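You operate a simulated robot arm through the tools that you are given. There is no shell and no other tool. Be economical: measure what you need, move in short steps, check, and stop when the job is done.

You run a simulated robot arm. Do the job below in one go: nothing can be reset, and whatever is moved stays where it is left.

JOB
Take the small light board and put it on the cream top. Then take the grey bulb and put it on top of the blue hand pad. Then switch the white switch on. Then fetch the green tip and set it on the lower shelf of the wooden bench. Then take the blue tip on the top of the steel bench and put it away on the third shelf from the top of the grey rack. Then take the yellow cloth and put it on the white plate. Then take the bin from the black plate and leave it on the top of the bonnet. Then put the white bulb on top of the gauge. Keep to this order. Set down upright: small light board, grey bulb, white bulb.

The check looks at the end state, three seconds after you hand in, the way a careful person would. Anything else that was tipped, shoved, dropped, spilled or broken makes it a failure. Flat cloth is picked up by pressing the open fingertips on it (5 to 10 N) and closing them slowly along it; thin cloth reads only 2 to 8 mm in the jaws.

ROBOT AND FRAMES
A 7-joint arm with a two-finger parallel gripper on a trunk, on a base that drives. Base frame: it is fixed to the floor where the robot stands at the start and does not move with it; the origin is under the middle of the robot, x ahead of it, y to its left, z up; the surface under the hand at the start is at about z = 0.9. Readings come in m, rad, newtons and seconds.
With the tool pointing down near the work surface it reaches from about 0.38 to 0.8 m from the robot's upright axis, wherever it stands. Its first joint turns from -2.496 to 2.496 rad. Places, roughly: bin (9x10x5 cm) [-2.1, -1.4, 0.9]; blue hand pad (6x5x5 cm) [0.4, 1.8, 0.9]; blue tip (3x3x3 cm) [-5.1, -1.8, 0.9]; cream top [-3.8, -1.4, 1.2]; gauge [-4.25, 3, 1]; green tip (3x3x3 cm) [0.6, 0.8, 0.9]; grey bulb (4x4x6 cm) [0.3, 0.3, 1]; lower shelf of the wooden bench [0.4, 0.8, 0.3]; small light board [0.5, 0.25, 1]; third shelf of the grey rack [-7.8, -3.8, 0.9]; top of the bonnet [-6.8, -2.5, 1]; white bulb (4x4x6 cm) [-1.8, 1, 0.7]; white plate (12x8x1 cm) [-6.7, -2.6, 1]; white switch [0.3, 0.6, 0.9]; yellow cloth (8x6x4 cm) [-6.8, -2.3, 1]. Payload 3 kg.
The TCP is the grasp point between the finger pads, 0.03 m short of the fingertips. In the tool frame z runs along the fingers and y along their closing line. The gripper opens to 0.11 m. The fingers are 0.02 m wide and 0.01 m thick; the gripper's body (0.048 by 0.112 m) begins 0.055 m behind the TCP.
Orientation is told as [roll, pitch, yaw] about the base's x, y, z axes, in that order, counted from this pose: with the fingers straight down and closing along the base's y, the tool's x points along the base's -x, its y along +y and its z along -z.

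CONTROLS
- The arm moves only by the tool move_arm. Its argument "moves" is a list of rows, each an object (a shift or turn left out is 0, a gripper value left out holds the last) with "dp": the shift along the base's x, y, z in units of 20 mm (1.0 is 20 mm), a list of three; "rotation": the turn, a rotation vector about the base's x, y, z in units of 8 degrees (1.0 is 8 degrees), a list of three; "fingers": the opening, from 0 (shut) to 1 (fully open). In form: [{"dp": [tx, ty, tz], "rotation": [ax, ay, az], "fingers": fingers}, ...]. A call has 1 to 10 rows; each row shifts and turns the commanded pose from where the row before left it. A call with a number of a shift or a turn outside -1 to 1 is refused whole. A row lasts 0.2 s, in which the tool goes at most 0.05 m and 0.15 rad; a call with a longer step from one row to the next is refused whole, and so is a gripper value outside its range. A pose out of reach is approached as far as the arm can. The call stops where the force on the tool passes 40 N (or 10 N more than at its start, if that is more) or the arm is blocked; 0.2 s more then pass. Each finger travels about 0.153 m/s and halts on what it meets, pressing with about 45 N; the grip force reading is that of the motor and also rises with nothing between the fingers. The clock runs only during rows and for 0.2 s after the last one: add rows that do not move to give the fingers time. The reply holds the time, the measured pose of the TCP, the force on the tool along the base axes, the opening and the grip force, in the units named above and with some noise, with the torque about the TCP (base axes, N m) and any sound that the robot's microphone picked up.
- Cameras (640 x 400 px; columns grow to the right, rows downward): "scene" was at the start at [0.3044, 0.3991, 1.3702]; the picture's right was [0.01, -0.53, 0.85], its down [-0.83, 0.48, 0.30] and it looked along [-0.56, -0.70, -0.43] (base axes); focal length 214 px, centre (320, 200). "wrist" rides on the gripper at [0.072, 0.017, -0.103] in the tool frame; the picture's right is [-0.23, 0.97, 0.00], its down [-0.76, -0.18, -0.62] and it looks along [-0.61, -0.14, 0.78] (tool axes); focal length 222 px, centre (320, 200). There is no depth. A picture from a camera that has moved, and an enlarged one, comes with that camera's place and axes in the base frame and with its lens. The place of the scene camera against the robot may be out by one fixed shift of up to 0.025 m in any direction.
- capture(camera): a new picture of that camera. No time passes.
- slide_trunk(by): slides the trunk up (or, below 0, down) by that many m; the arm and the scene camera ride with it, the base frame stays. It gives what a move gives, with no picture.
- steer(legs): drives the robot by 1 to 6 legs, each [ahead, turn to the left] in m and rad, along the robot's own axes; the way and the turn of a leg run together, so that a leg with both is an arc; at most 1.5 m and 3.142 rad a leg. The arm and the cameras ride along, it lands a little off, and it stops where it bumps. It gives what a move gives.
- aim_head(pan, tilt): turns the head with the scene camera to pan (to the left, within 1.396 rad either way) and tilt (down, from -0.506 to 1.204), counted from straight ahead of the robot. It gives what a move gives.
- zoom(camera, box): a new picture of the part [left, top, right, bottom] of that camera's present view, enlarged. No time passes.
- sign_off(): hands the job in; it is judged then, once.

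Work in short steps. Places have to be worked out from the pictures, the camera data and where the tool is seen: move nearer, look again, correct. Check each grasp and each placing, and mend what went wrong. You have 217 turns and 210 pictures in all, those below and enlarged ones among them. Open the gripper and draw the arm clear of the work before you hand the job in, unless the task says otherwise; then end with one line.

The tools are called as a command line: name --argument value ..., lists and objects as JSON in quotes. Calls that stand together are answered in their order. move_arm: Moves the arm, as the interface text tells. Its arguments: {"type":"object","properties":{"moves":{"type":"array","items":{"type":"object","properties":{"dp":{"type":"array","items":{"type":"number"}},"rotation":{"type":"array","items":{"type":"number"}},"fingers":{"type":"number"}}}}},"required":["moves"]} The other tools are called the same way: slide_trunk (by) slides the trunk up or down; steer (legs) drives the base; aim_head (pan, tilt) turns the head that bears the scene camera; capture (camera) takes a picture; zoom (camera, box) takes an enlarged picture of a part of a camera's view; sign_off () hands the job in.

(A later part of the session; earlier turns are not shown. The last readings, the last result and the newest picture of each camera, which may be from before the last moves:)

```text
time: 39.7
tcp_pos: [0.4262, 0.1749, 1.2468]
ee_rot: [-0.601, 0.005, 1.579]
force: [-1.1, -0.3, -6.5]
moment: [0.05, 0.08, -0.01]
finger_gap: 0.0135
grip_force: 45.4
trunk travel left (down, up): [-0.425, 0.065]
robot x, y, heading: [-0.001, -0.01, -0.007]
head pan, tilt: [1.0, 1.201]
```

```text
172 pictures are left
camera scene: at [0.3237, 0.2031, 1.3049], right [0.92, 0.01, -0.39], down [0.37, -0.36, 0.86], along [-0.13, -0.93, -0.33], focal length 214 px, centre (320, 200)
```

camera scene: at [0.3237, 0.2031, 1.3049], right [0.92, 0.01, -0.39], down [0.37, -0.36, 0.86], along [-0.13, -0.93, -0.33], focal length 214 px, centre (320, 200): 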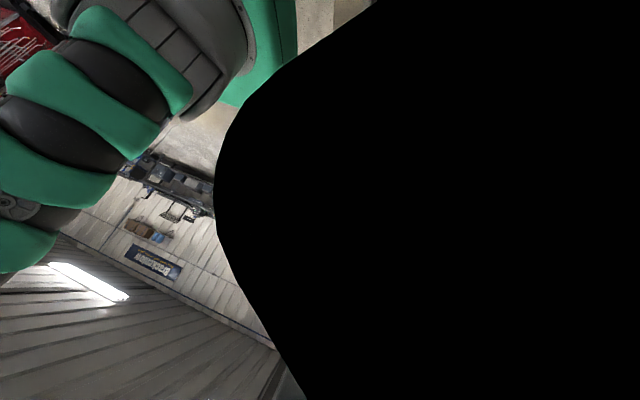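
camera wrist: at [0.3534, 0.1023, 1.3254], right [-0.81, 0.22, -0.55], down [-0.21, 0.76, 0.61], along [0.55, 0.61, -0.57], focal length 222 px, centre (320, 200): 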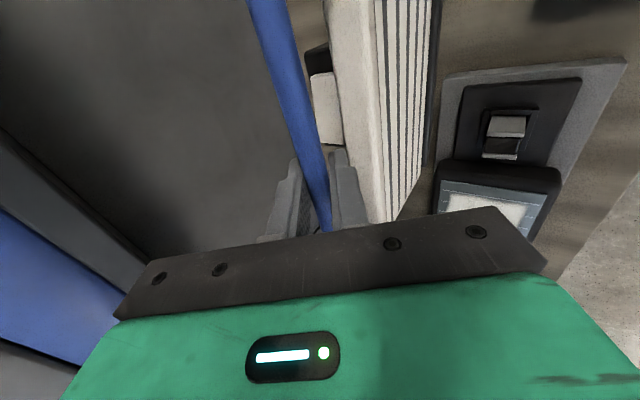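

Floor behind is clear for about a metre. Back up 0.6 m, turn right 90°, and look.

steer --legs '[[-0.6, 0], [0, -1.57]]'

capture --camera "wrist"

aim_head --pan -1.2 --tilt 0.4

capture --camera "scene"

```text
time: 47.0
tcp_pos: [-0.4191, -0.4299, 1.2481]
ee_rot: [-0.6, 0.005, 0.028]
force: [-0.4, 0.0, -5.7]
moment: [0.11, -0.03, 0.02]
finger_gap: 0.0134
grip_force: 44.9
trunk travel left (down, up): [-0.425, 0.065]
robot x, y, heading: [-0.5716, -0.0087, -1.546]
head pan, tilt: [1.0, 1.201]
```

```text
171 pictures are left
camera wrist: at [-0.4926, -0.3592, 1.3248], right [0.2, 0.81, -0.55], down [0.76, 0.23, 0.61], along [0.62, -0.54, -0.57], focal length 222 px, centre (320, 200)
```

wrist: 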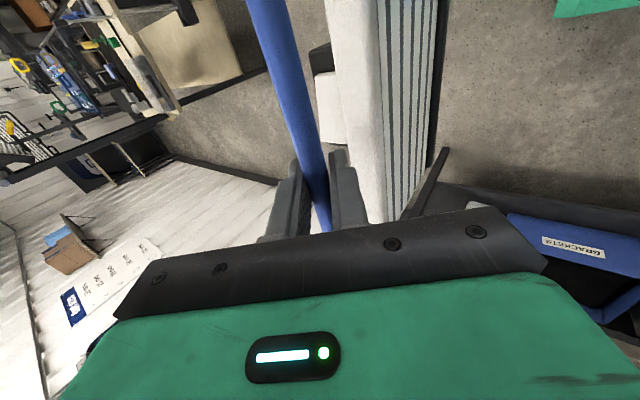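

```text
time: 49.0
tcp_pos: [-0.4191, -0.4286, 1.2488]
ee_rot: [-0.601, 0.006, 0.026]
force: [-0.6, 0.6, -5.2]
moment: [0.09, 0.01, 0.0]
finger_gap: 0.0134
grip_force: 45.4
trunk travel left (down, up): [-0.425, 0.065]
robot x, y, heading: [-0.573, -0.0065, -1.55]
head pan, tilt: [-1.201, 0.4]
```

```text
170 pictures are left
camera scene: at [-0.3511, -0.4249, 1.3775], right [0.0, 0.23, 0.97], down [-0.93, 0.35, -0.08], along [-0.36, -0.91, 0.21], focal length 214 px, centre (320, 200)
```

scene: 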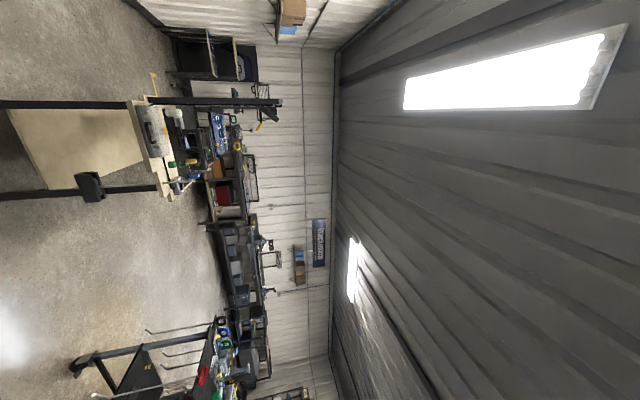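

Turn another 90° to the right to face −x and survey.

steer --legs '[[0, -1.57]]'

capture --camera "scene"

aim_head --pan -0.8 --tilt 1.2

capture --camera "scene"

aim_head --pan -0.8 --tilt -0.5

capture --camera "scene"

```text
time: 53.5
tcp_pos: [-0.9995, -0.1461, 1.2504]
ee_rot: [-0.599, 0.003, -1.568]
force: [-0.9, 1.1, -4.4]
moment: [0.09, -0.03, 0.06]
finger_gap: 0.0135
grip_force: 45.0
trunk travel left (down, up): [-0.425, 0.065]
robot x, y, heading: [-0.5719, -0.0502, -3.132]
head pan, tilt: [-1.201, 0.4]
stopped in leg 1: the robot was blocked; the commanded pose is now the measured one
```

```text
169 pictures are left
camera scene: at [-1.0213, -0.2009, 1.3792], right [0.23, 0.0, 0.97], down [0.38, 0.92, -0.09], along [-0.9, 0.39, 0.21], focal length 214 px, centre (320, 200)
```

scene: 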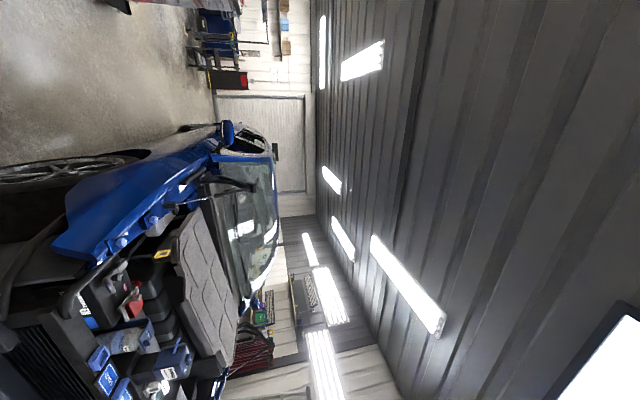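

```text
time: 54.7
tcp_pos: [-0.9985, -0.1473, 1.2497]
ee_rot: [-0.601, 0.005, -1.568]
force: [0.1, 0.1, -5.3]
moment: [0.07, -0.08, 0.01]
finger_gap: 0.0135
grip_force: 44.7
trunk travel left (down, up): [-0.425, 0.065]
robot x, y, heading: [-0.5656, -0.0441, -3.127]
head pan, tilt: [-0.799, 1.201]
```

```text
168 pictures are left
camera scene: at [-0.9862, -0.1387, 1.3485], right [-0.17, -0.01, 0.99], down [0.92, 0.36, 0.16], along [-0.36, 0.93, -0.06], focal length 214 px, centre (320, 200)
```

scene: 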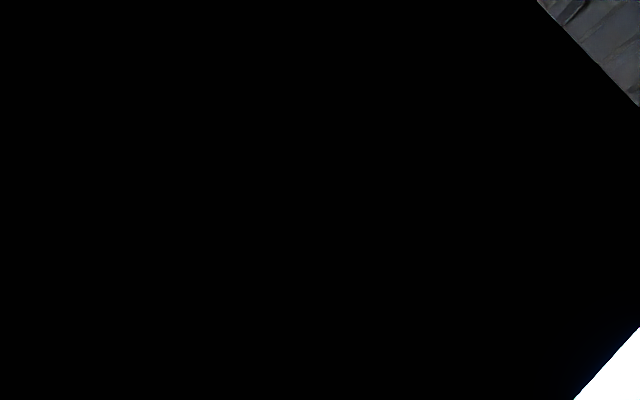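

```text
time: 56.4
tcp_pos: [-0.9983, -0.1466, 1.25]
ee_rot: [-0.6, 0.005, -1.569]
force: [-0.3, 0.4, -5.7]
moment: [0.04, -0.05, 0.02]
finger_gap: 0.0134
grip_force: 45.2
trunk travel left (down, up): [-0.425, 0.065]
robot x, y, heading: [-0.5737, -0.0445, -3.127]
head pan, tilt: [-0.799, -0.499]
```

```text
167 pictures are left
camera scene: at [-0.9969, -0.2785, 1.3459], right [-0.17, -0.01, 0.99], down [-0.47, 0.88, -0.08], along [-0.86, -0.48, -0.15], focal length 214 px, centre (320, 200)
```

scene: 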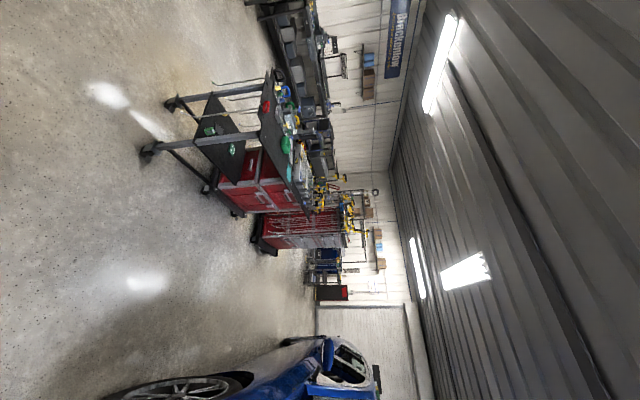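

The corridor between truck (y>0.1) and carts (y<−1.27) is clear; I drive along its middle, y≈−0.6.

steer --legs '[[0, 0.5], [1.1, 0], [0, -0.5], [1.2, 0]]'

aim_head --pan -0.9 --tilt -0.5

capture --camera "scene"

```text
time: 70.7
tcp_pos: [-3.1746, -0.7126, 1.2496]
ee_rot: [-0.599, 0.005, -1.561]
force: [0.1, 0.7, -5.0]
moment: [0.08, -0.01, 0.0]
finger_gap: 0.0133
grip_force: 44.9
trunk travel left (down, up): [-0.425, 0.065]
robot x, y, heading: [-2.7489, -0.6088, -3.122]
head pan, tilt: [-0.799, -0.499]
```

```text
time: 71.4
tcp_pos: [-3.175, -0.7135, 1.2496]
ee_rot: [-0.6, 0.005, -1.562]
force: [-0.6, -0.6, -5.9]
moment: [0.03, -0.06, 0.01]
finger_gap: 0.0136
grip_force: 45.0
trunk travel left (down, up): [-0.425, 0.065]
robot x, y, heading: [-2.7489, -0.6107, -3.122]
head pan, tilt: [-0.901, -0.499]
```

```text
166 pictures are left
camera scene: at [-3.1734, -0.8443, 1.3533], right [-0.07, -0.01, 1.0], down [-0.49, 0.87, -0.03], along [-0.87, -0.49, -0.06], focal length 214 px, centre (320, 200)
```

scene: 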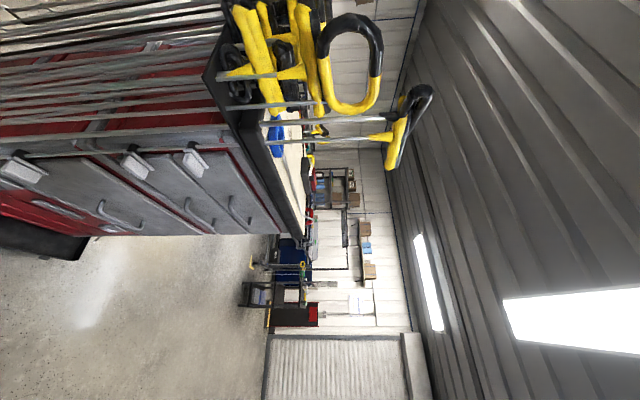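

The cream insert lies on this black-rimmed cart top at z≈1.2. I raise the load first, then drive on to x≈−3.85 and turn left to face the cart.

slide_trunk --by 0.064

move_arm --moves '[{"dp": [0, 0, 1]}, {"dp": [0, 0, 1]}, {"dp": [0, 0, 1]}, {"dp": [0, 0, 1]}, {"dp": [0, 0, 1]}, {"dp": [0, 0, 1]}, {"dp": [0, 0, 1]}]'

steer --legs '[[1.1, 0], [0, 1.55]]'

aim_head --pan -0.3 --tilt 0.3

capture --camera "scene"

capture --camera "wrist"

```text
time: 72.4
tcp_pos: [-3.1748, -0.7119, 1.3138]
ee_rot: [-0.6, 0.005, -1.562]
force: [1.0, -0.3, -5.8]
moment: [0.07, -0.06, 0.0]
finger_gap: 0.0133
grip_force: 44.8
trunk travel left (down, up): [-0.489, 0.001]
robot x, y, heading: [-2.7513, -0.6087, -3.119]
head pan, tilt: [-0.901, -0.499]
```

```text
time: 74.0
tcp_pos: [-3.1759, -0.7124, 1.4555]
ee_rot: [-0.603, 0.004, -1.561]
force: [0.1, 0.7, -5.3]
moment: [0.03, -0.07, 0.0]
finger_gap: 0.0138
grip_force: 44.8
trunk travel left (down, up): [-0.489, 0.001]
robot x, y, heading: [-2.7504, -0.6126, -3.124]
head pan, tilt: [-0.901, -0.499]
```

```text
time: 83.5
tcp_pos: [-3.771, -1.0584, 1.4541]
ee_rot: [-0.6, 0.006, -0.025]
force: [0.3, 0.1, -5.1]
moment: [0.1, 0.06, 0.01]
finger_gap: 0.0135
grip_force: 44.4
trunk travel left (down, up): [-0.489, 0.001]
robot x, y, heading: [-3.8935, -0.6269, -1.593]
head pan, tilt: [-0.901, -0.499]
```

```text
time: 84.7
tcp_pos: [-3.7717, -1.0582, 1.4549]
ee_rot: [-0.602, 0.004, -0.026]
force: [-0.6, -0.2, -6.0]
moment: [0.05, 0.02, 0.03]
finger_gap: 0.0134
grip_force: 45.1
trunk travel left (down, up): [-0.489, 0.001]
robot x, y, heading: [-3.893, -0.6252, -1.585]
head pan, tilt: [-0.3, 0.3]
```

```text
165 pictures are left
camera scene: at [-3.6955, -1.0415, 1.5053], right [-0.01, -0.62, 0.78], down [-0.95, 0.26, 0.19], along [-0.32, -0.74, -0.59], focal length 214 px, centre (320, 200)
```

scene: 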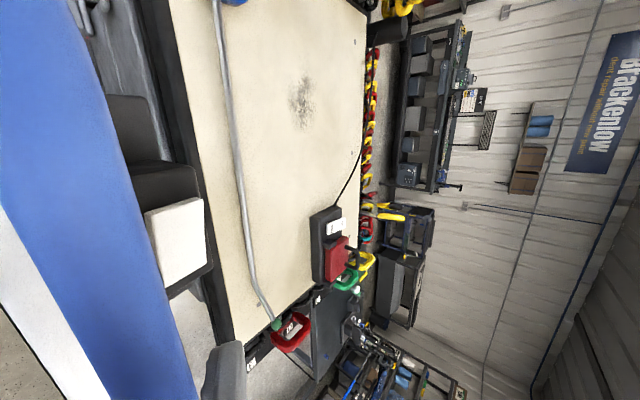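

```text
164 pictures are left
camera wrist: at [-3.8417, -0.984, 1.5321], right [0.24, 0.8, -0.55], down [0.77, 0.19, 0.61], along [0.59, -0.57, -0.57], focal length 222 px, centre (320, 200)
```

wrist: 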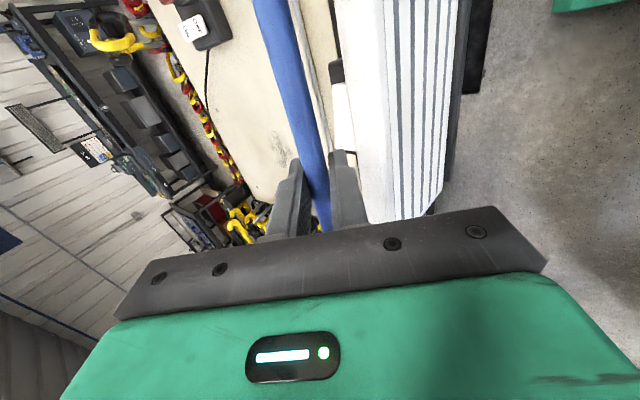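

Free area on the cream top: x −3.95…−3.5, y −1.27…−1.6 behind the metal rod. I'll raise 3 cm more, drive 0.2 m closer, and re-check.

move_arm --moves '[{"dp": [0, 0, 1]}, {"dp": [0, 0, 0.5]}]'

steer --legs '[[0.2, 0]]'

capture --camera "scene"

aim_head --pan 0.9 --tilt -0.2

capture --camera "scene"

```text
time: 85.3
tcp_pos: [-3.7703, -1.0586, 1.486]
ee_rot: [-0.6, 0.002, -0.024]
force: [0.8, 0.4, -6.1]
moment: [0.02, 0.03, 0.02]
finger_gap: 0.0132
grip_force: 44.6
trunk travel left (down, up): [-0.489, 0.001]
robot x, y, heading: [-3.8903, -0.6255, -1.586]
head pan, tilt: [-0.3, 0.3]
```

```text
time: 86.9
tcp_pos: [-3.7745, -1.2497, 1.4856]
ee_rot: [-0.601, 0.001, -0.024]
force: [-0.3, -0.7, -4.9]
moment: [0.06, 0.03, 0.02]
finger_gap: 0.0136
grip_force: 45.0
trunk travel left (down, up): [-0.489, 0.001]
robot x, y, heading: [-3.8987, -0.8219, -1.56]
head pan, tilt: [-0.3, 0.3]
```

```text
163 pictures are left
camera scene: at [-3.6981, -1.2331, 1.5358], right [-0.01, -0.62, 0.79], down [-0.95, 0.26, 0.19], along [-0.32, -0.74, -0.59], focal length 214 px, centre (320, 200)
```

scene: 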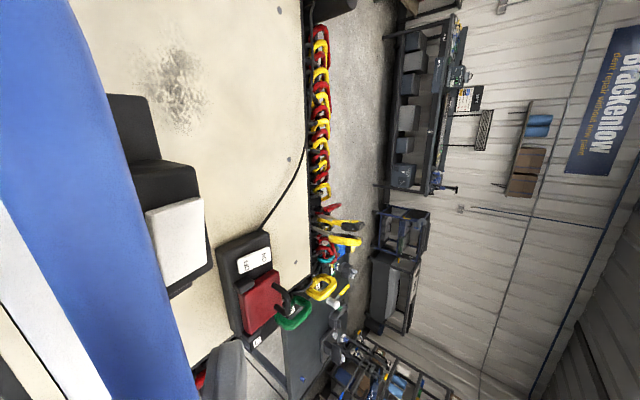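

```text
time: 88.3
tcp_pos: [-3.7735, -1.2521, 1.4851]
ee_rot: [-0.603, 0.003, -0.024]
force: [-0.2, -0.8, -5.3]
moment: [0.04, 0.01, 0.03]
finger_gap: 0.0132
grip_force: 44.9
trunk travel left (down, up): [-0.489, 0.001]
robot x, y, heading: [-3.9007, -0.8212, -1.562]
head pan, tilt: [0.901, -0.201]
```

```text
162 pictures are left
camera scene: at [-3.6499, -1.1381, 1.5138], right [-0.02, -0.96, -0.29], down [-0.98, 0.08, -0.19], along [0.2, 0.28, -0.94], focal length 214 px, centre (320, 200)
```

scene: 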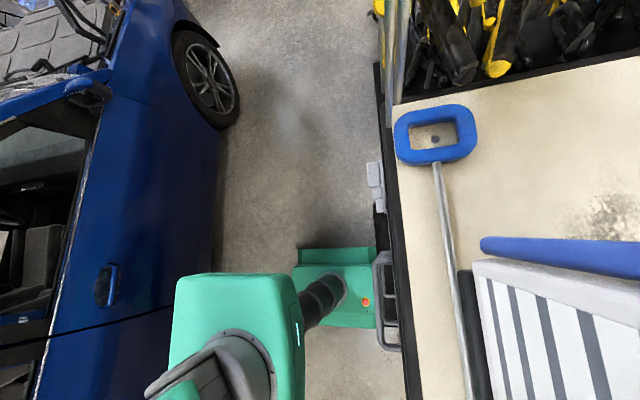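

Good view. Shift +7 cm in x and 14 cm forward, keeping height.

move_arm --moves '[{"dp": [0.5, -1, 0]}, {"dp": [0.5, -1, 0]}, {"dp": [0.5, -1, 0]}, {"dp": [0.5, -1, 0]}, {"dp": [0.5, -1, 0]}, {"dp": [0.5, -1, 0]}, {"dp": [0.5, -1, 0]}]'

capture --camera "scene"

capture --camera "wrist"

```text
time: 89.9
tcp_pos: [-3.7049, -1.3922, 1.4872]
ee_rot: [-0.603, 0.004, -0.024]
force: [0.2, -0.4, -4.7]
moment: [0.03, 0.02, -0.01]
finger_gap: 0.0134
grip_force: 44.5
trunk travel left (down, up): [-0.489, 0.001]
robot x, y, heading: [-3.8982, -0.8213, -1.562]
head pan, tilt: [0.901, -0.201]
```

```text
161 pictures are left
camera scene: at [-3.5821, -1.2787, 1.515], right [-0.02, -0.96, -0.29], down [-0.98, 0.08, -0.19], along [0.2, 0.28, -0.94], focal length 214 px, centre (320, 200)
```

scene: 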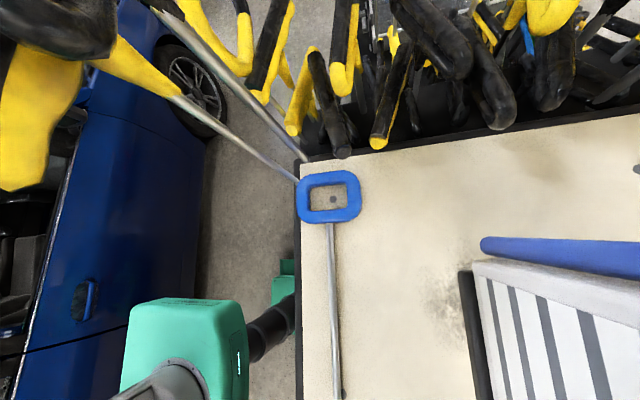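

```text
160 pictures are left
camera wrist: at [-3.7757, -1.3178, 1.5636], right [0.24, 0.8, -0.55], down [0.77, 0.19, 0.61], along [0.59, -0.57, -0.57], focal length 222 px, centre (320, 200)
```

wrist: 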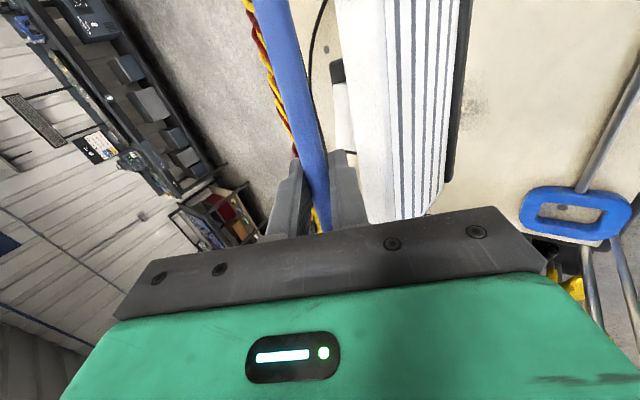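

Position is good: board over free cream surface. Lower 7 cm, then in small steps until contact.

move_arm --moves '[{"dp": [0, 0, -1]}, {"dp": [0, 0, -1]}, {"dp": [0, 0, -1]}, {"dp": [0, 0, -0.5]}]'

move_arm --moves '[{"dp": [0, 0, -0.2]}, {"dp": [0, 0, -0.2]}, {"dp": [0, 0, -0.2]}]'

capture --camera "scene"

```text
time: 90.9
tcp_pos: [-3.7049, -1.392, 1.4147]
ee_rot: [-0.602, 0.004, -0.026]
force: [-0.6, -0.9, -3.1]
moment: [-0.32, 0.26, 0.1]
finger_gap: 0.0135
grip_force: 45.5
trunk travel left (down, up): [-0.489, 0.001]
robot x, y, heading: [-3.9005, -0.8227, -1.56]
head pan, tilt: [0.901, -0.201]
```

```text
time: 91.7
tcp_pos: [-3.7022, -1.3929, 1.409]
ee_rot: [-0.614, 0.001, -0.023]
force: [-1.0, -2.3, 9.0]
moment: [-0.04, 0.73, 0.25]
finger_gap: 0.0136
grip_force: 45.5
trunk travel left (down, up): [-0.489, 0.001]
robot x, y, heading: [-3.8981, -0.822, -1.56]
head pan, tilt: [0.901, -0.201]
stopped in row 3: the force on the tool passed its limit at 46 N (the readings are from after the stop); the commanded pose is now the measured one
```

```text
159 pictures are left
camera scene: at [-3.5803, -1.2779, 1.4375], right [-0.02, -0.96, -0.28], down [-0.98, 0.08, -0.19], along [0.2, 0.27, -0.94], focal length 214 px, centre (320, 200)
```

scene: 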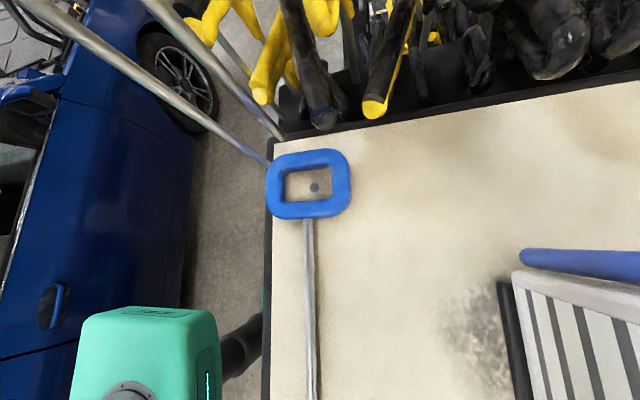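

Contact found. Relieve 2 mm, then open slowly.

move_arm --moves '[{"dp": [0, 0, 0.08]}, {"fingers": 0.2}, {"fingers": 0.3}, {"fingers": 0.4}, {}]'

capture --camera "wrist"

aim_head --pan 0.0 --tilt 0.3

capture --camera "scene"

```text
time: 92.8
tcp_pos: [-3.7025, -1.3929, 1.4111]
ee_rot: [-0.612, 0.001, -0.021]
force: [-0.4, 0.6, -0.5]
moment: [-0.03, 0.01, -0.02]
finger_gap: 0.0439
grip_force: 0.1
trunk travel left (down, up): [-0.489, 0.001]
robot x, y, heading: [-3.8999, -0.8232, -1.553]
head pan, tilt: [0.901, -0.201]
```

```text
158 pictures are left
camera wrist: at [-3.7734, -1.3174, 1.4871], right [0.24, 0.79, -0.56], down [0.77, 0.2, 0.61], along [0.59, -0.58, -0.56], focal length 222 px, centre (320, 200)
```

wrist: 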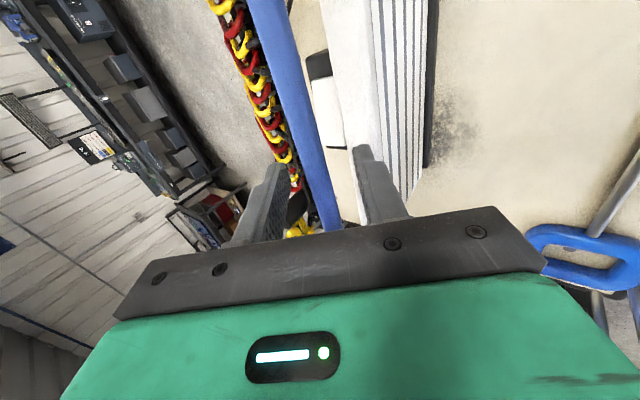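

```text
time: 94.0
tcp_pos: [-3.7035, -1.3921, 1.4118]
ee_rot: [-0.61, 0.003, -0.022]
force: [-0.2, -0.6, -0.1]
moment: [0.01, -0.01, -0.03]
finger_gap: 0.0439
grip_force: 0.1
trunk travel left (down, up): [-0.489, 0.001]
robot x, y, heading: [-3.9011, -0.8218, -1.562]
head pan, tilt: [0.0, 0.3]
```

```text
157 pictures are left
camera scene: at [-3.6265, -1.3544, 1.4421], right [-0.02, -0.82, 0.57], down [-0.95, 0.19, 0.24], along [-0.31, -0.54, -0.78], focal length 214 px, centre (320, 200)
```

scene: 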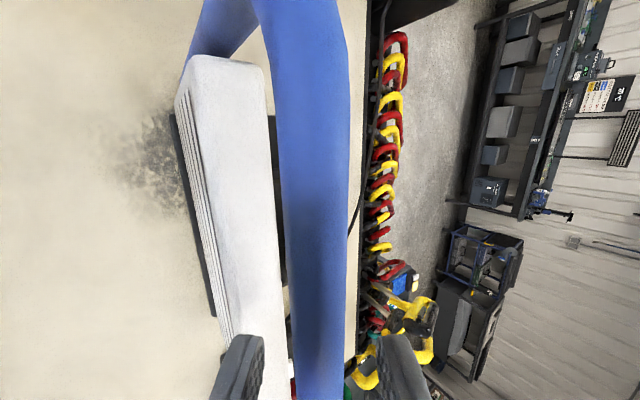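

It stands free. Withdraw along the tool axis.

move_arm --moves '[{"dp": [0, 0.28, 0.41]}, {"dp": [0, 0.28, 0.41]}, {"dp": [0, 0.57, 0.82]}, {"dp": [0, 0.57, 0.82]}, {"dp": [0, 0.57, 0.82]}, {"dp": [0, 1, 0.3]}, {"dp": [0, 1, 0.3]}]'

capture --camera "scene"

```text
time: 95.7
tcp_pos: [-3.7033, -1.3066, 1.4884]
ee_rot: [-0.613, 0.0, -0.02]
force: [0.0, 0.6, -0.2]
moment: [0.02, -0.01, -0.05]
finger_gap: 0.0439
grip_force: 0.1
trunk travel left (down, up): [-0.489, 0.001]
robot x, y, heading: [-3.8996, -0.8212, -1.56]
head pan, tilt: [0.0, 0.3]
```

```text
156 pictures are left
camera scene: at [-3.6263, -1.2683, 1.5193], right [-0.02, -0.82, 0.57], down [-0.95, 0.19, 0.24], along [-0.31, -0.54, -0.78], focal length 214 px, centre (320, 200)
```

scene: 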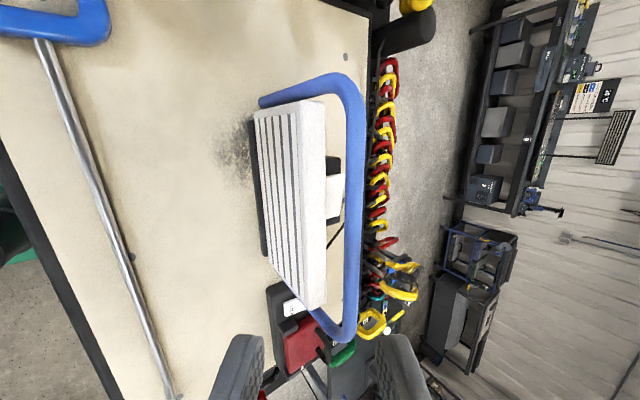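

Board placed upright on the cream top. Now retract the arm and bring the tool back to fingers-down, un-yawed, before driving back.

move_arm --moves '[{"dp": [-0.3, 1, 0], "rotation": [1, 0, 0]}, {"dp": [-0.3, 1, 0], "rotation": [1, 0, 0]}, {"dp": [-0.3, 1, 0], "rotation": [1, 0, 0]}, {"dp": [-0.3, 1, 0], "rotation": [1, 0, 0]}, {"dp": [-0.3, 1, 0], "rotation": [0.37, 0, 0]}, {"dp": [-0.3, 1, 0]}, {"dp": [-0.3, 1, 0]}, {"dp": [-0.3, 1, 0]}]'

steer --legs '[[-0.2, 0], [0, 1.56]]'

move_arm --moves '[{"dp": [0, 0, -1], "rotation": [0, 0, -1]}, {"dp": [0, 0, -1], "rotation": [0, 0, -1]}, {"dp": [0, 0, -1], "rotation": [0, 0, -1]}, {"dp": [0, 0, -1], "rotation": [0, 0, -1]}, {"dp": [0, 0, -1], "rotation": [0, 0, -1]}, {"dp": [0, 0, -1], "rotation": [0, 0, -1]}, {"dp": [0, 0, -1], "rotation": [0, 0, -1]}, {"dp": [0, 0, -1], "rotation": [0, 0, -1]}, {"dp": [0, 0, -1], "rotation": [0, 0, -1]}, {"dp": [0, 0, -1], "rotation": [0, 0, -1]}]'

capture --camera "wrist"

```text
time: 97.5
tcp_pos: [-3.7504, -1.1462, 1.4862]
ee_rot: [-0.003, 0.013, -0.018]
force: [0.3, -0.1, 0.5]
moment: [-0.01, -0.01, -0.01]
finger_gap: 0.044
grip_force: 0.0
trunk travel left (down, up): [-0.489, 0.001]
robot x, y, heading: [-3.8969, -0.818, -1.564]
head pan, tilt: [0.0, 0.3]
```

```text
time: 102.9
tcp_pos: [-3.5694, -0.4838, 1.487]
ee_rot: [-0.003, 0.015, 1.514]
force: [0.3, 0.9, -1.5]
moment: [-0.06, 0.03, 0.01]
finger_gap: 0.044
grip_force: 0.0
trunk travel left (down, up): [-0.489, 0.001]
robot x, y, heading: [-3.9002, -0.6524, -0.036]
head pan, tilt: [0.0, 0.3]
```

```text
time: 105.1
tcp_pos: [-3.5696, -0.4863, 1.2882]
ee_rot: [-0.003, 0.013, 0.114]
force: [0.4, 1.1, 0.3]
moment: [0.02, 0.01, 0.02]
finger_gap: 0.0439
grip_force: 0.1
trunk travel left (down, up): [-0.489, 0.001]
robot x, y, heading: [-3.902, -0.6536, -0.04]
head pan, tilt: [0.0, 0.3]
```

```text
155 pictures are left
camera wrist: at [-3.642, -0.4768, 1.3932], right [0.12, 0.99, 0.0], down [0.79, -0.09, 0.61], along [0.61, -0.07, -0.79], focal length 222 px, centre (320, 200)
```

wrist: 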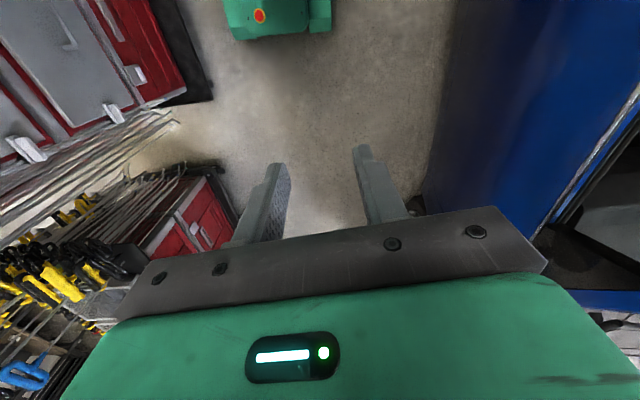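

Path back is clear; drive the reverse route to the bench.

steer --legs '[[1.2, 0.04], [1.2, 0], [0, 0.55], [1.15, 0], [0, -0.55]]'

capture --camera "wrist"

```text
time: 125.7
tcp_pos: [-0.1, 0.0003, 1.2885]
ee_rot: [-0.002, 0.013, 0.092]
force: [-0.4, 0.0, 0.0]
moment: [-0.03, 0.0, -0.01]
finger_gap: 0.0441
grip_force: 0.0
trunk travel left (down, up): [-0.489, 0.001]
robot x, y, heading: [-0.4376, -0.1463, -0.059]
head pan, tilt: [0.0, 0.3]
```

```text
154 pictures are left
camera wrist: at [-0.172, 0.0101, 1.3933], right [0.14, 0.99, 0.0], down [0.78, -0.11, 0.61], along [0.61, -0.09, -0.79], focal length 222 px, centre (320, 200)
```

wrist: 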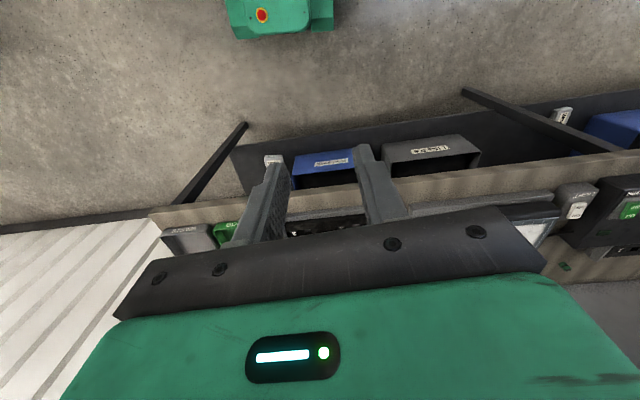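

Steer back to near the original standing spot facing the bench.

steer --legs '[[0, 0.5], [0.45, 0], [0, -0.44]]'

aim_head --pan 0.0 --tilt 0.0

capture --camera "scene"

capture --camera "wrist"

```text
time: 131.2
tcp_pos: [0.3043, 0.2006, 1.2884]
ee_rot: [-0.002, 0.014, 0.137]
force: [-0.3, -0.1, 0.7]
moment: [0.0, 0.04, -0.01]
finger_gap: 0.044
grip_force: 0.0
trunk travel left (down, up): [-0.489, 0.001]
robot x, y, heading: [-0.0261, 0.0552, -0.015]
head pan, tilt: [0.0, 0.3]
```

```text
time: 131.9
tcp_pos: [0.3025, 0.202, 1.2898]
ee_rot: [-0.001, 0.014, 0.138]
force: [-0.3, -0.4, -0.3]
moment: [-0.09, -0.01, -0.01]
finger_gap: 0.044
grip_force: 0.0
trunk travel left (down, up): [-0.489, 0.001]
robot x, y, heading: [-0.0259, 0.0526, -0.015]
head pan, tilt: [0.0, 0.0]
```

```text
153 pictures are left
camera scene: at [0.4063, 0.2354, 1.3284], right [0.14, -0.99, 0.0], down [-0.99, -0.14, 0.01], along [-0.01, 0.0, -1.0], focal length 214 px, centre (320, 200)
```

scene: 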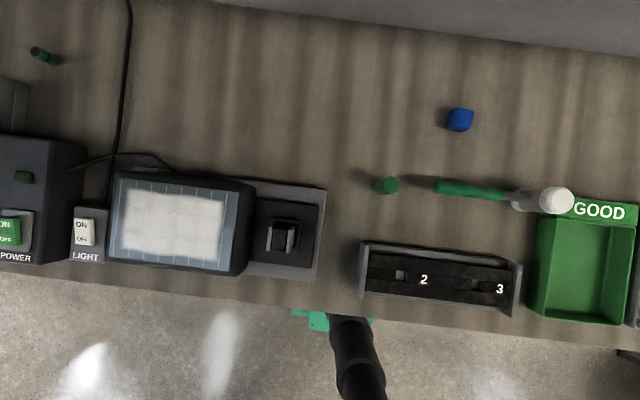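

```text
152 pictures are left
camera wrist: at [0.2309, 0.2091, 1.3941], right [0.09, 1.0, -0.01], down [0.79, -0.07, 0.61], along [0.61, -0.06, -0.79], focal length 222 px, centre (320, 200)
```

wrist: 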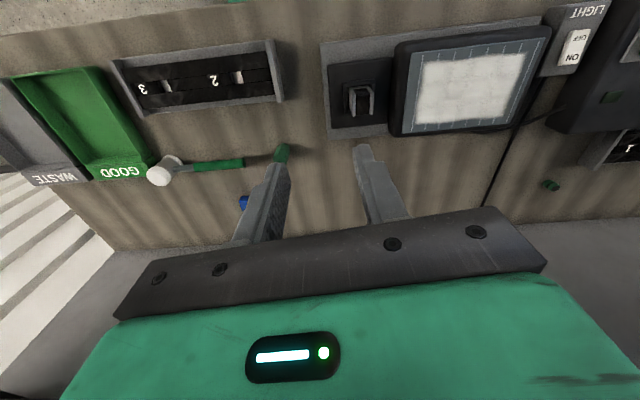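

Straight-down view is very handy. Zoom at the presumed grey bulb in its socket.

zoom --camera "scene" --box '[220, 180, 348, 260]'

zoom --camera "wrist" --box '[310, 50, 438, 130]'

```text
5.00 times, centred on (284, 220) of scene
camera zoom: at [0.4063, 0.2354, 1.3284], right [0.14, -0.99, 0.0], down [-0.99, -0.14, 0.01], along [-0.01, 0.0, -1.0], focal length 1072 px, centre (500, 100)
```

zoom: 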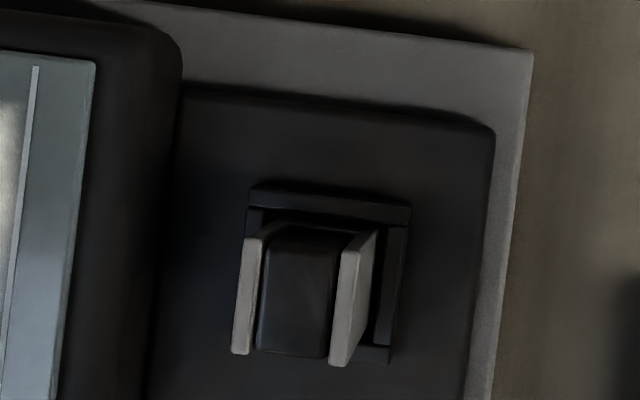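

```text
5.00 times, centred on (374, 90) of wrist
camera zoom: at [0.2309, 0.2091, 1.3941], right [0.09, 1.0, -0.01], down [0.79, -0.07, 0.61], along [0.61, -0.06, -0.79], focal length 1111 px, centre (50, 750)
```

zoom: 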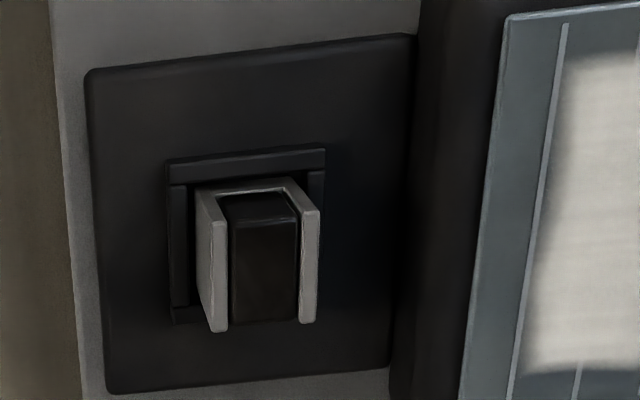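

Grey bulb ≈(0.336, 0.271), top z≈0.995. Move above it, align yaw, narrow fingers, descend to z 1.08 and check.

move_arm --moves '[{"dp": [0.4, 0.85, 0], "rotation": [0, 0, -0.65], "fingers": 0.5}, {"dp": [0.4, 0.85, -1]}, {"dp": [0.4, 0.85, -1]}, {"dp": [0.475, 0.9, -1]}, {"dp": [0, 0, -1]}, {"dp": [0, 0, -1]}, {"dp": [0, 0, -1]}, {"dp": [0, 0, -1]}, {"dp": [0, 0, -1]}, {"dp": [0, 0, -1]}]'

aim_head --pan 0.0 --tilt 0.7

capture --camera "scene"

capture --camera "wrist"

```text
time: 134.2
tcp_pos: [0.338, 0.2701, 1.1079]
ee_rot: [-0.002, 0.015, 0.047]
force: [0.3, 0.8, 0.5]
moment: [0.01, -0.01, -0.02]
finger_gap: 0.0551
grip_force: 0.1
trunk travel left (down, up): [-0.489, 0.001]
robot x, y, heading: [-0.0241, 0.055, -0.014]
head pan, tilt: [0.0, 0.0]
```

```text
time: 135.2
tcp_pos: [0.3379, 0.27, 1.1075]
ee_rot: [-0.002, 0.014, 0.045]
force: [0.0, 0.4, -0.2]
moment: [-0.02, -0.01, 0.0]
finger_gap: 0.0549
grip_force: 0.2
trunk travel left (down, up): [-0.489, 0.001]
robot x, y, heading: [-0.024, 0.0541, -0.015]
head pan, tilt: [0.0, 0.7]
```

```text
149 pictures are left
camera scene: at [0.3777, 0.2907, 1.1537], right [0.05, -1.0, 0.0], down [-0.76, -0.03, 0.65], along [-0.65, -0.03, -0.76], focal length 214 px, centre (320, 200)
```

scene: 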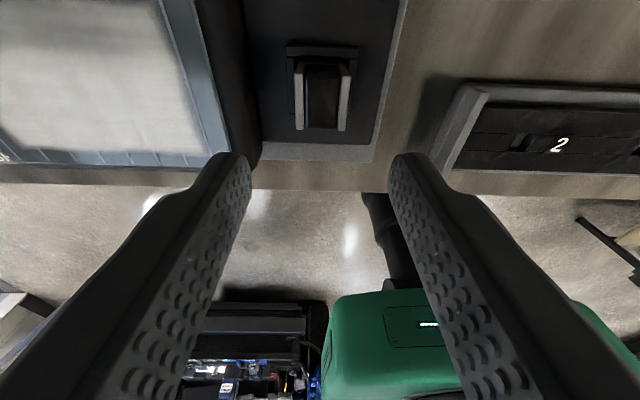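

```text
148 pictures are left
camera wrist: at [0.2659, 0.2839, 1.2134], right [0.18, 0.98, 0.0], down [0.78, -0.14, 0.61], along [0.6, -0.12, -0.79], focal length 222 px, centre (320, 200)
```

wrist: 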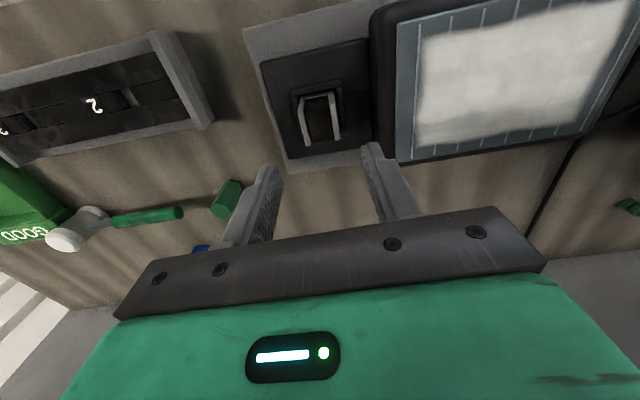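

Aligned (wrist estimate (0.334, 0.269)). Descend to TCP z≈0.985.

move_arm --moves '[{"dp": [-0.15, 0, -1]}, {"dp": [0, 0, -1]}, {"dp": [0, 0, -1]}, {"dp": [0, 0, -1]}, {"dp": [0, 0, -1]}, {"dp": [0, 0, -1]}]'

capture --camera "wrist"

aim_head --pan 0.0 --tilt 0.5

capture --camera "scene"

```text
time: 136.6
tcp_pos: [0.3337, 0.2699, 0.9877]
ee_rot: [-0.001, 0.015, 0.047]
force: [-0.8, -0.6, 6.9]
moment: [-0.2, -0.04, -0.1]
finger_gap: 0.055
grip_force: 0.4
trunk travel left (down, up): [-0.489, 0.001]
robot x, y, heading: [-0.024, 0.0508, -0.015]
head pan, tilt: [0.0, 0.7]
```

```text
147 pictures are left
camera wrist: at [0.2631, 0.2853, 1.0934], right [0.18, 0.98, 0.0], down [0.78, -0.14, 0.61], along [0.6, -0.12, -0.79], focal length 222 px, centre (320, 200)
```

wrist: 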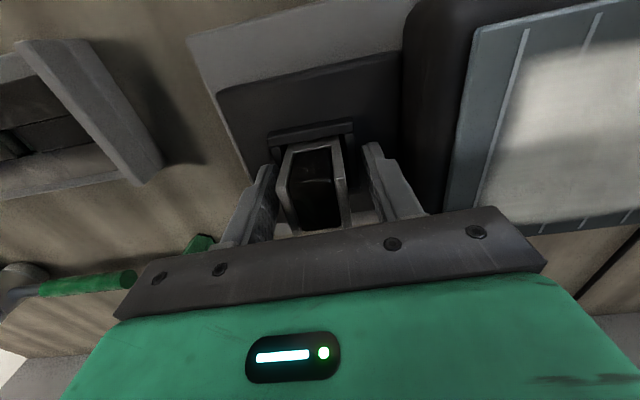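

```text
time: 137.3
tcp_pos: [0.3356, 0.2712, 0.9877]
ee_rot: [-0.002, 0.014, 0.045]
force: [-0.2, 0.0, 0.9]
moment: [0.01, -0.01, -0.03]
finger_gap: 0.055
grip_force: 0.0
trunk travel left (down, up): [-0.489, 0.001]
robot x, y, heading: [-0.0271, 0.0498, -0.015]
head pan, tilt: [0.0, 0.499]
```

```text
146 pictures are left
camera scene: at [0.393, 0.2932, 1.0275], right [0.05, -1.0, 0.0], down [-0.87, -0.04, 0.49], along [-0.49, -0.02, -0.87], focal length 214 px, centre (320, 200)
```

scene: 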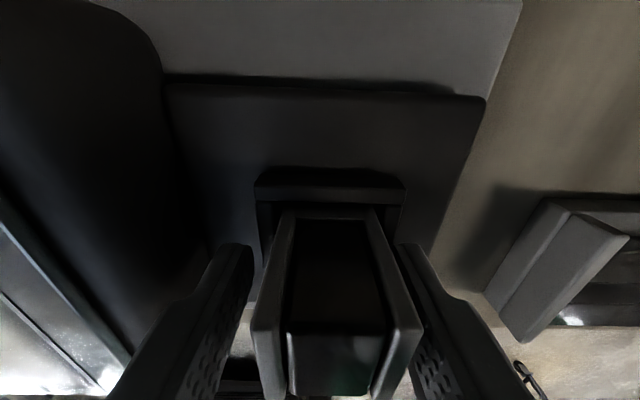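

The bulb is between the fingers, ~3 mm toward −y. Nudge and close.

move_arm --moves '[{"dp": [0, -0.17, 0.1]}, {"fingers": 0.42}, {"fingers": 0.38}, {"fingers": 0.34}, {"fingers": 0.3}, {"fingers": 0.25}]'

```text
time: 138.8
tcp_pos: [0.3338, 0.2674, 0.9913]
ee_rot: [-0.003, 0.016, 0.046]
force: [0.0, -0.9, 0.1]
moment: [0.0, -0.02, -0.01]
finger_gap: 0.0349
grip_force: 45.4
trunk travel left (down, up): [-0.489, 0.001]
robot x, y, heading: [-0.0266, 0.0564, -0.012]
head pan, tilt: [0.0, 0.499]
```

Gripped at 35 mm. Lift slowly and watch the force.

move_arm --moves '[{"dp": [0, 0, 0.25]}, {"dp": [0, 0, 0.25]}, {"dp": [0, 0, 0.5]}, {"dp": [0, 0, 1]}, {"dp": [0, 0, 1]}, {"dp": [0, 0, 1]}, {}]'

capture --camera "wrist"

capture --camera "scene"

```text
time: 140.3
tcp_pos: [0.3342, 0.2675, 1.0721]
ee_rot: [-0.001, 0.013, 0.046]
force: [-0.9, -0.7, -0.9]
moment: [0.01, -0.01, 0.01]
finger_gap: 0.0352
grip_force: 44.9
trunk travel left (down, up): [-0.489, 0.001]
robot x, y, heading: [-0.0235, 0.0527, -0.017]
head pan, tilt: [0.0, 0.499]
```

```text
145 pictures are left
camera wrist: at [0.2626, 0.2817, 1.1764], right [0.18, 0.98, 0.0], down [0.78, -0.14, 0.61], along [0.6, -0.12, -0.79], focal length 222 px, centre (320, 200)
```

wrist: 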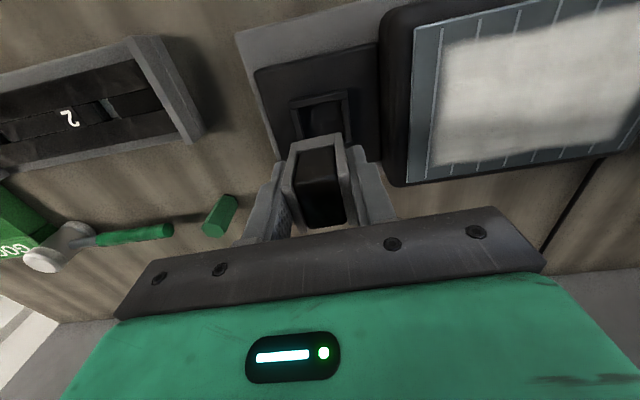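

```text
144 pictures are left
camera scene: at [0.392, 0.2893, 1.1105], right [0.05, -1.0, 0.0], down [-0.87, -0.04, 0.49], along [-0.49, -0.02, -0.87], focal length 214 px, centre (320, 200)
```

scene: 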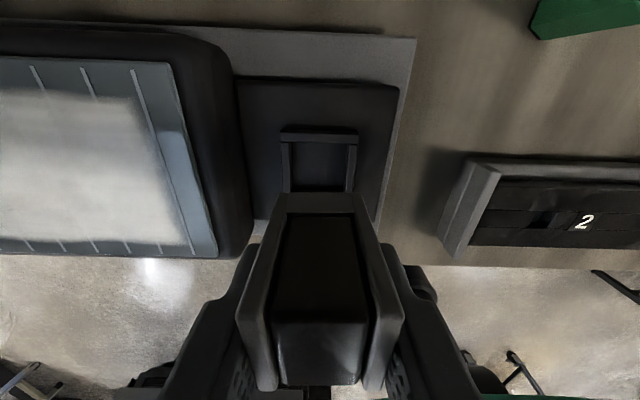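

Bulb is out of the socket. Raise, back off 0.2 m, turn left to face +y and look along the bench toward the pad.

move_arm --moves '[{"dp": [0, 0, 1]}, {"dp": [0, 0, 1]}, {"dp": [0, 0, 1]}, {"dp": [0, 0, 1]}, {"dp": [0, 0, 1]}, {"dp": [0, 0, 1]}, {"dp": [0, 0, 1]}, {"dp": [0, 0, 1]}, {"dp": [0, 0, 1]}]'

steer --legs '[[-0.25, 0], [0, 1.57]]'

aim_head --pan -0.3 --tilt -0.5

capture --camera "scene"

capture --camera "wrist"

```text
time: 142.3
tcp_pos: [0.3343, 0.2653, 1.254]
ee_rot: [-0.004, 0.015, 0.048]
force: [0.4, -0.5, -0.5]
moment: [-0.03, 0.05, -0.01]
finger_gap: 0.035
grip_force: 44.9
trunk travel left (down, up): [-0.489, 0.001]
robot x, y, heading: [-0.0253, 0.0502, -0.017]
head pan, tilt: [0.0, 0.499]
```

```text
time: 148.1
tcp_pos: [-0.4868, 0.4155, 1.2521]
ee_rot: [-0.001, 0.015, 1.617]
force: [0.5, 0.2, -0.5]
moment: [-0.01, -0.03, 0.01]
finger_gap: 0.0351
grip_force: 44.9
trunk travel left (down, up): [-0.489, 0.001]
robot x, y, heading: [-0.2252, 0.0543, 1.549]
head pan, tilt: [0.0, 0.499]
```

```text
time: 149.4
tcp_pos: [-0.4866, 0.4161, 1.2522]
ee_rot: [-0.002, 0.014, 1.617]
force: [-0.5, -0.7, -0.6]
moment: [0.0, 0.01, -0.02]
finger_gap: 0.0351
grip_force: 45.1
trunk travel left (down, up): [-0.489, 0.001]
robot x, y, heading: [-0.2285, 0.0542, 1.55]
head pan, tilt: [-0.3, -0.499]
```

```text
143 pictures are left
camera scene: at [-0.4805, 0.5862, 1.3175], right [0.95, 0.05, 0.3], down [0.18, -0.88, -0.44], along [0.24, 0.48, -0.84], focal length 214 px, centre (320, 200)
```

scene: 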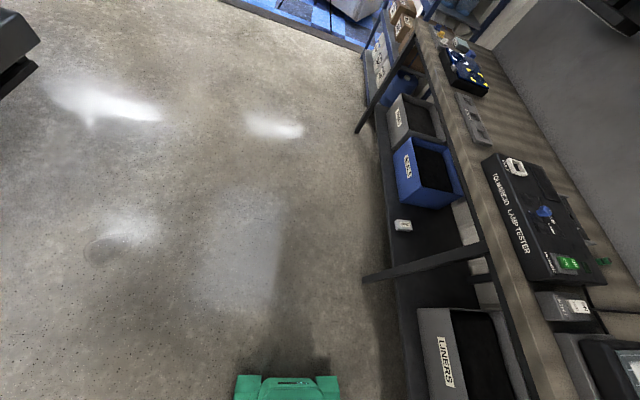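

```text
142 pictures are left
camera wrist: at [-0.5, 0.3444, 1.3577], right [-0.98, 0.18, 0.0], down [0.14, 0.78, 0.61], along [0.11, 0.6, -0.79], focal length 222 px, centre (320, 200)
```

wrist: 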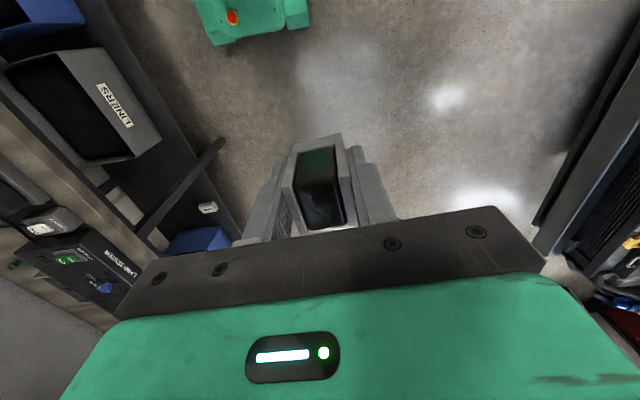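

The floor toward +y is clear. Zoom on the bench end to identify the blue hand pad and the tester.

zoom --camera "scene" --box '[400, 0, 560, 100]'

zoom --camera "scene" --box '[460, 130, 640, 300]'

```text
4.00 times, centred on (480, 50) of scene
camera zoom: at [-0.4805, 0.5862, 1.3175], right [0.95, 0.05, 0.3], down [0.18, -0.88, -0.44], along [0.24, 0.48, -0.84], focal length 858 px, centre (-320, 800)
```

zoom: 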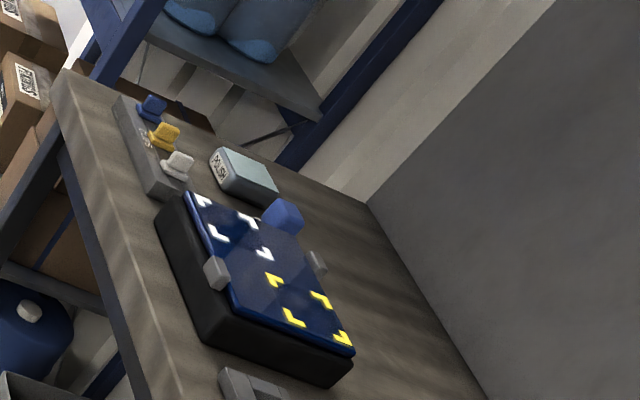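

```text
2.35 times, centred on (550, 215) of scene
camera zoom: at [-0.4805, 0.5862, 1.3175], right [0.95, 0.05, 0.3], down [0.18, -0.88, -0.44], along [0.24, 0.48, -0.84], focal length 505 px, centre (-221, 165)
```

zoom: 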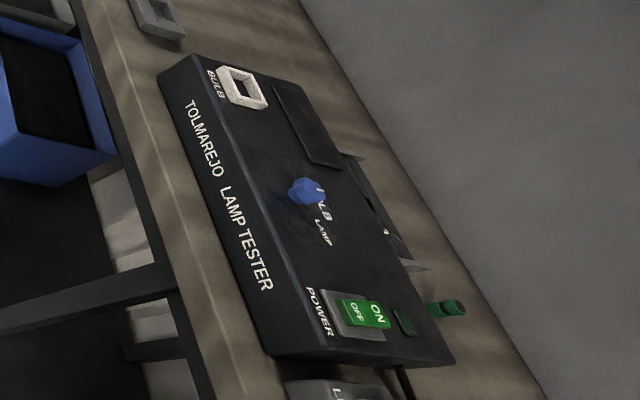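

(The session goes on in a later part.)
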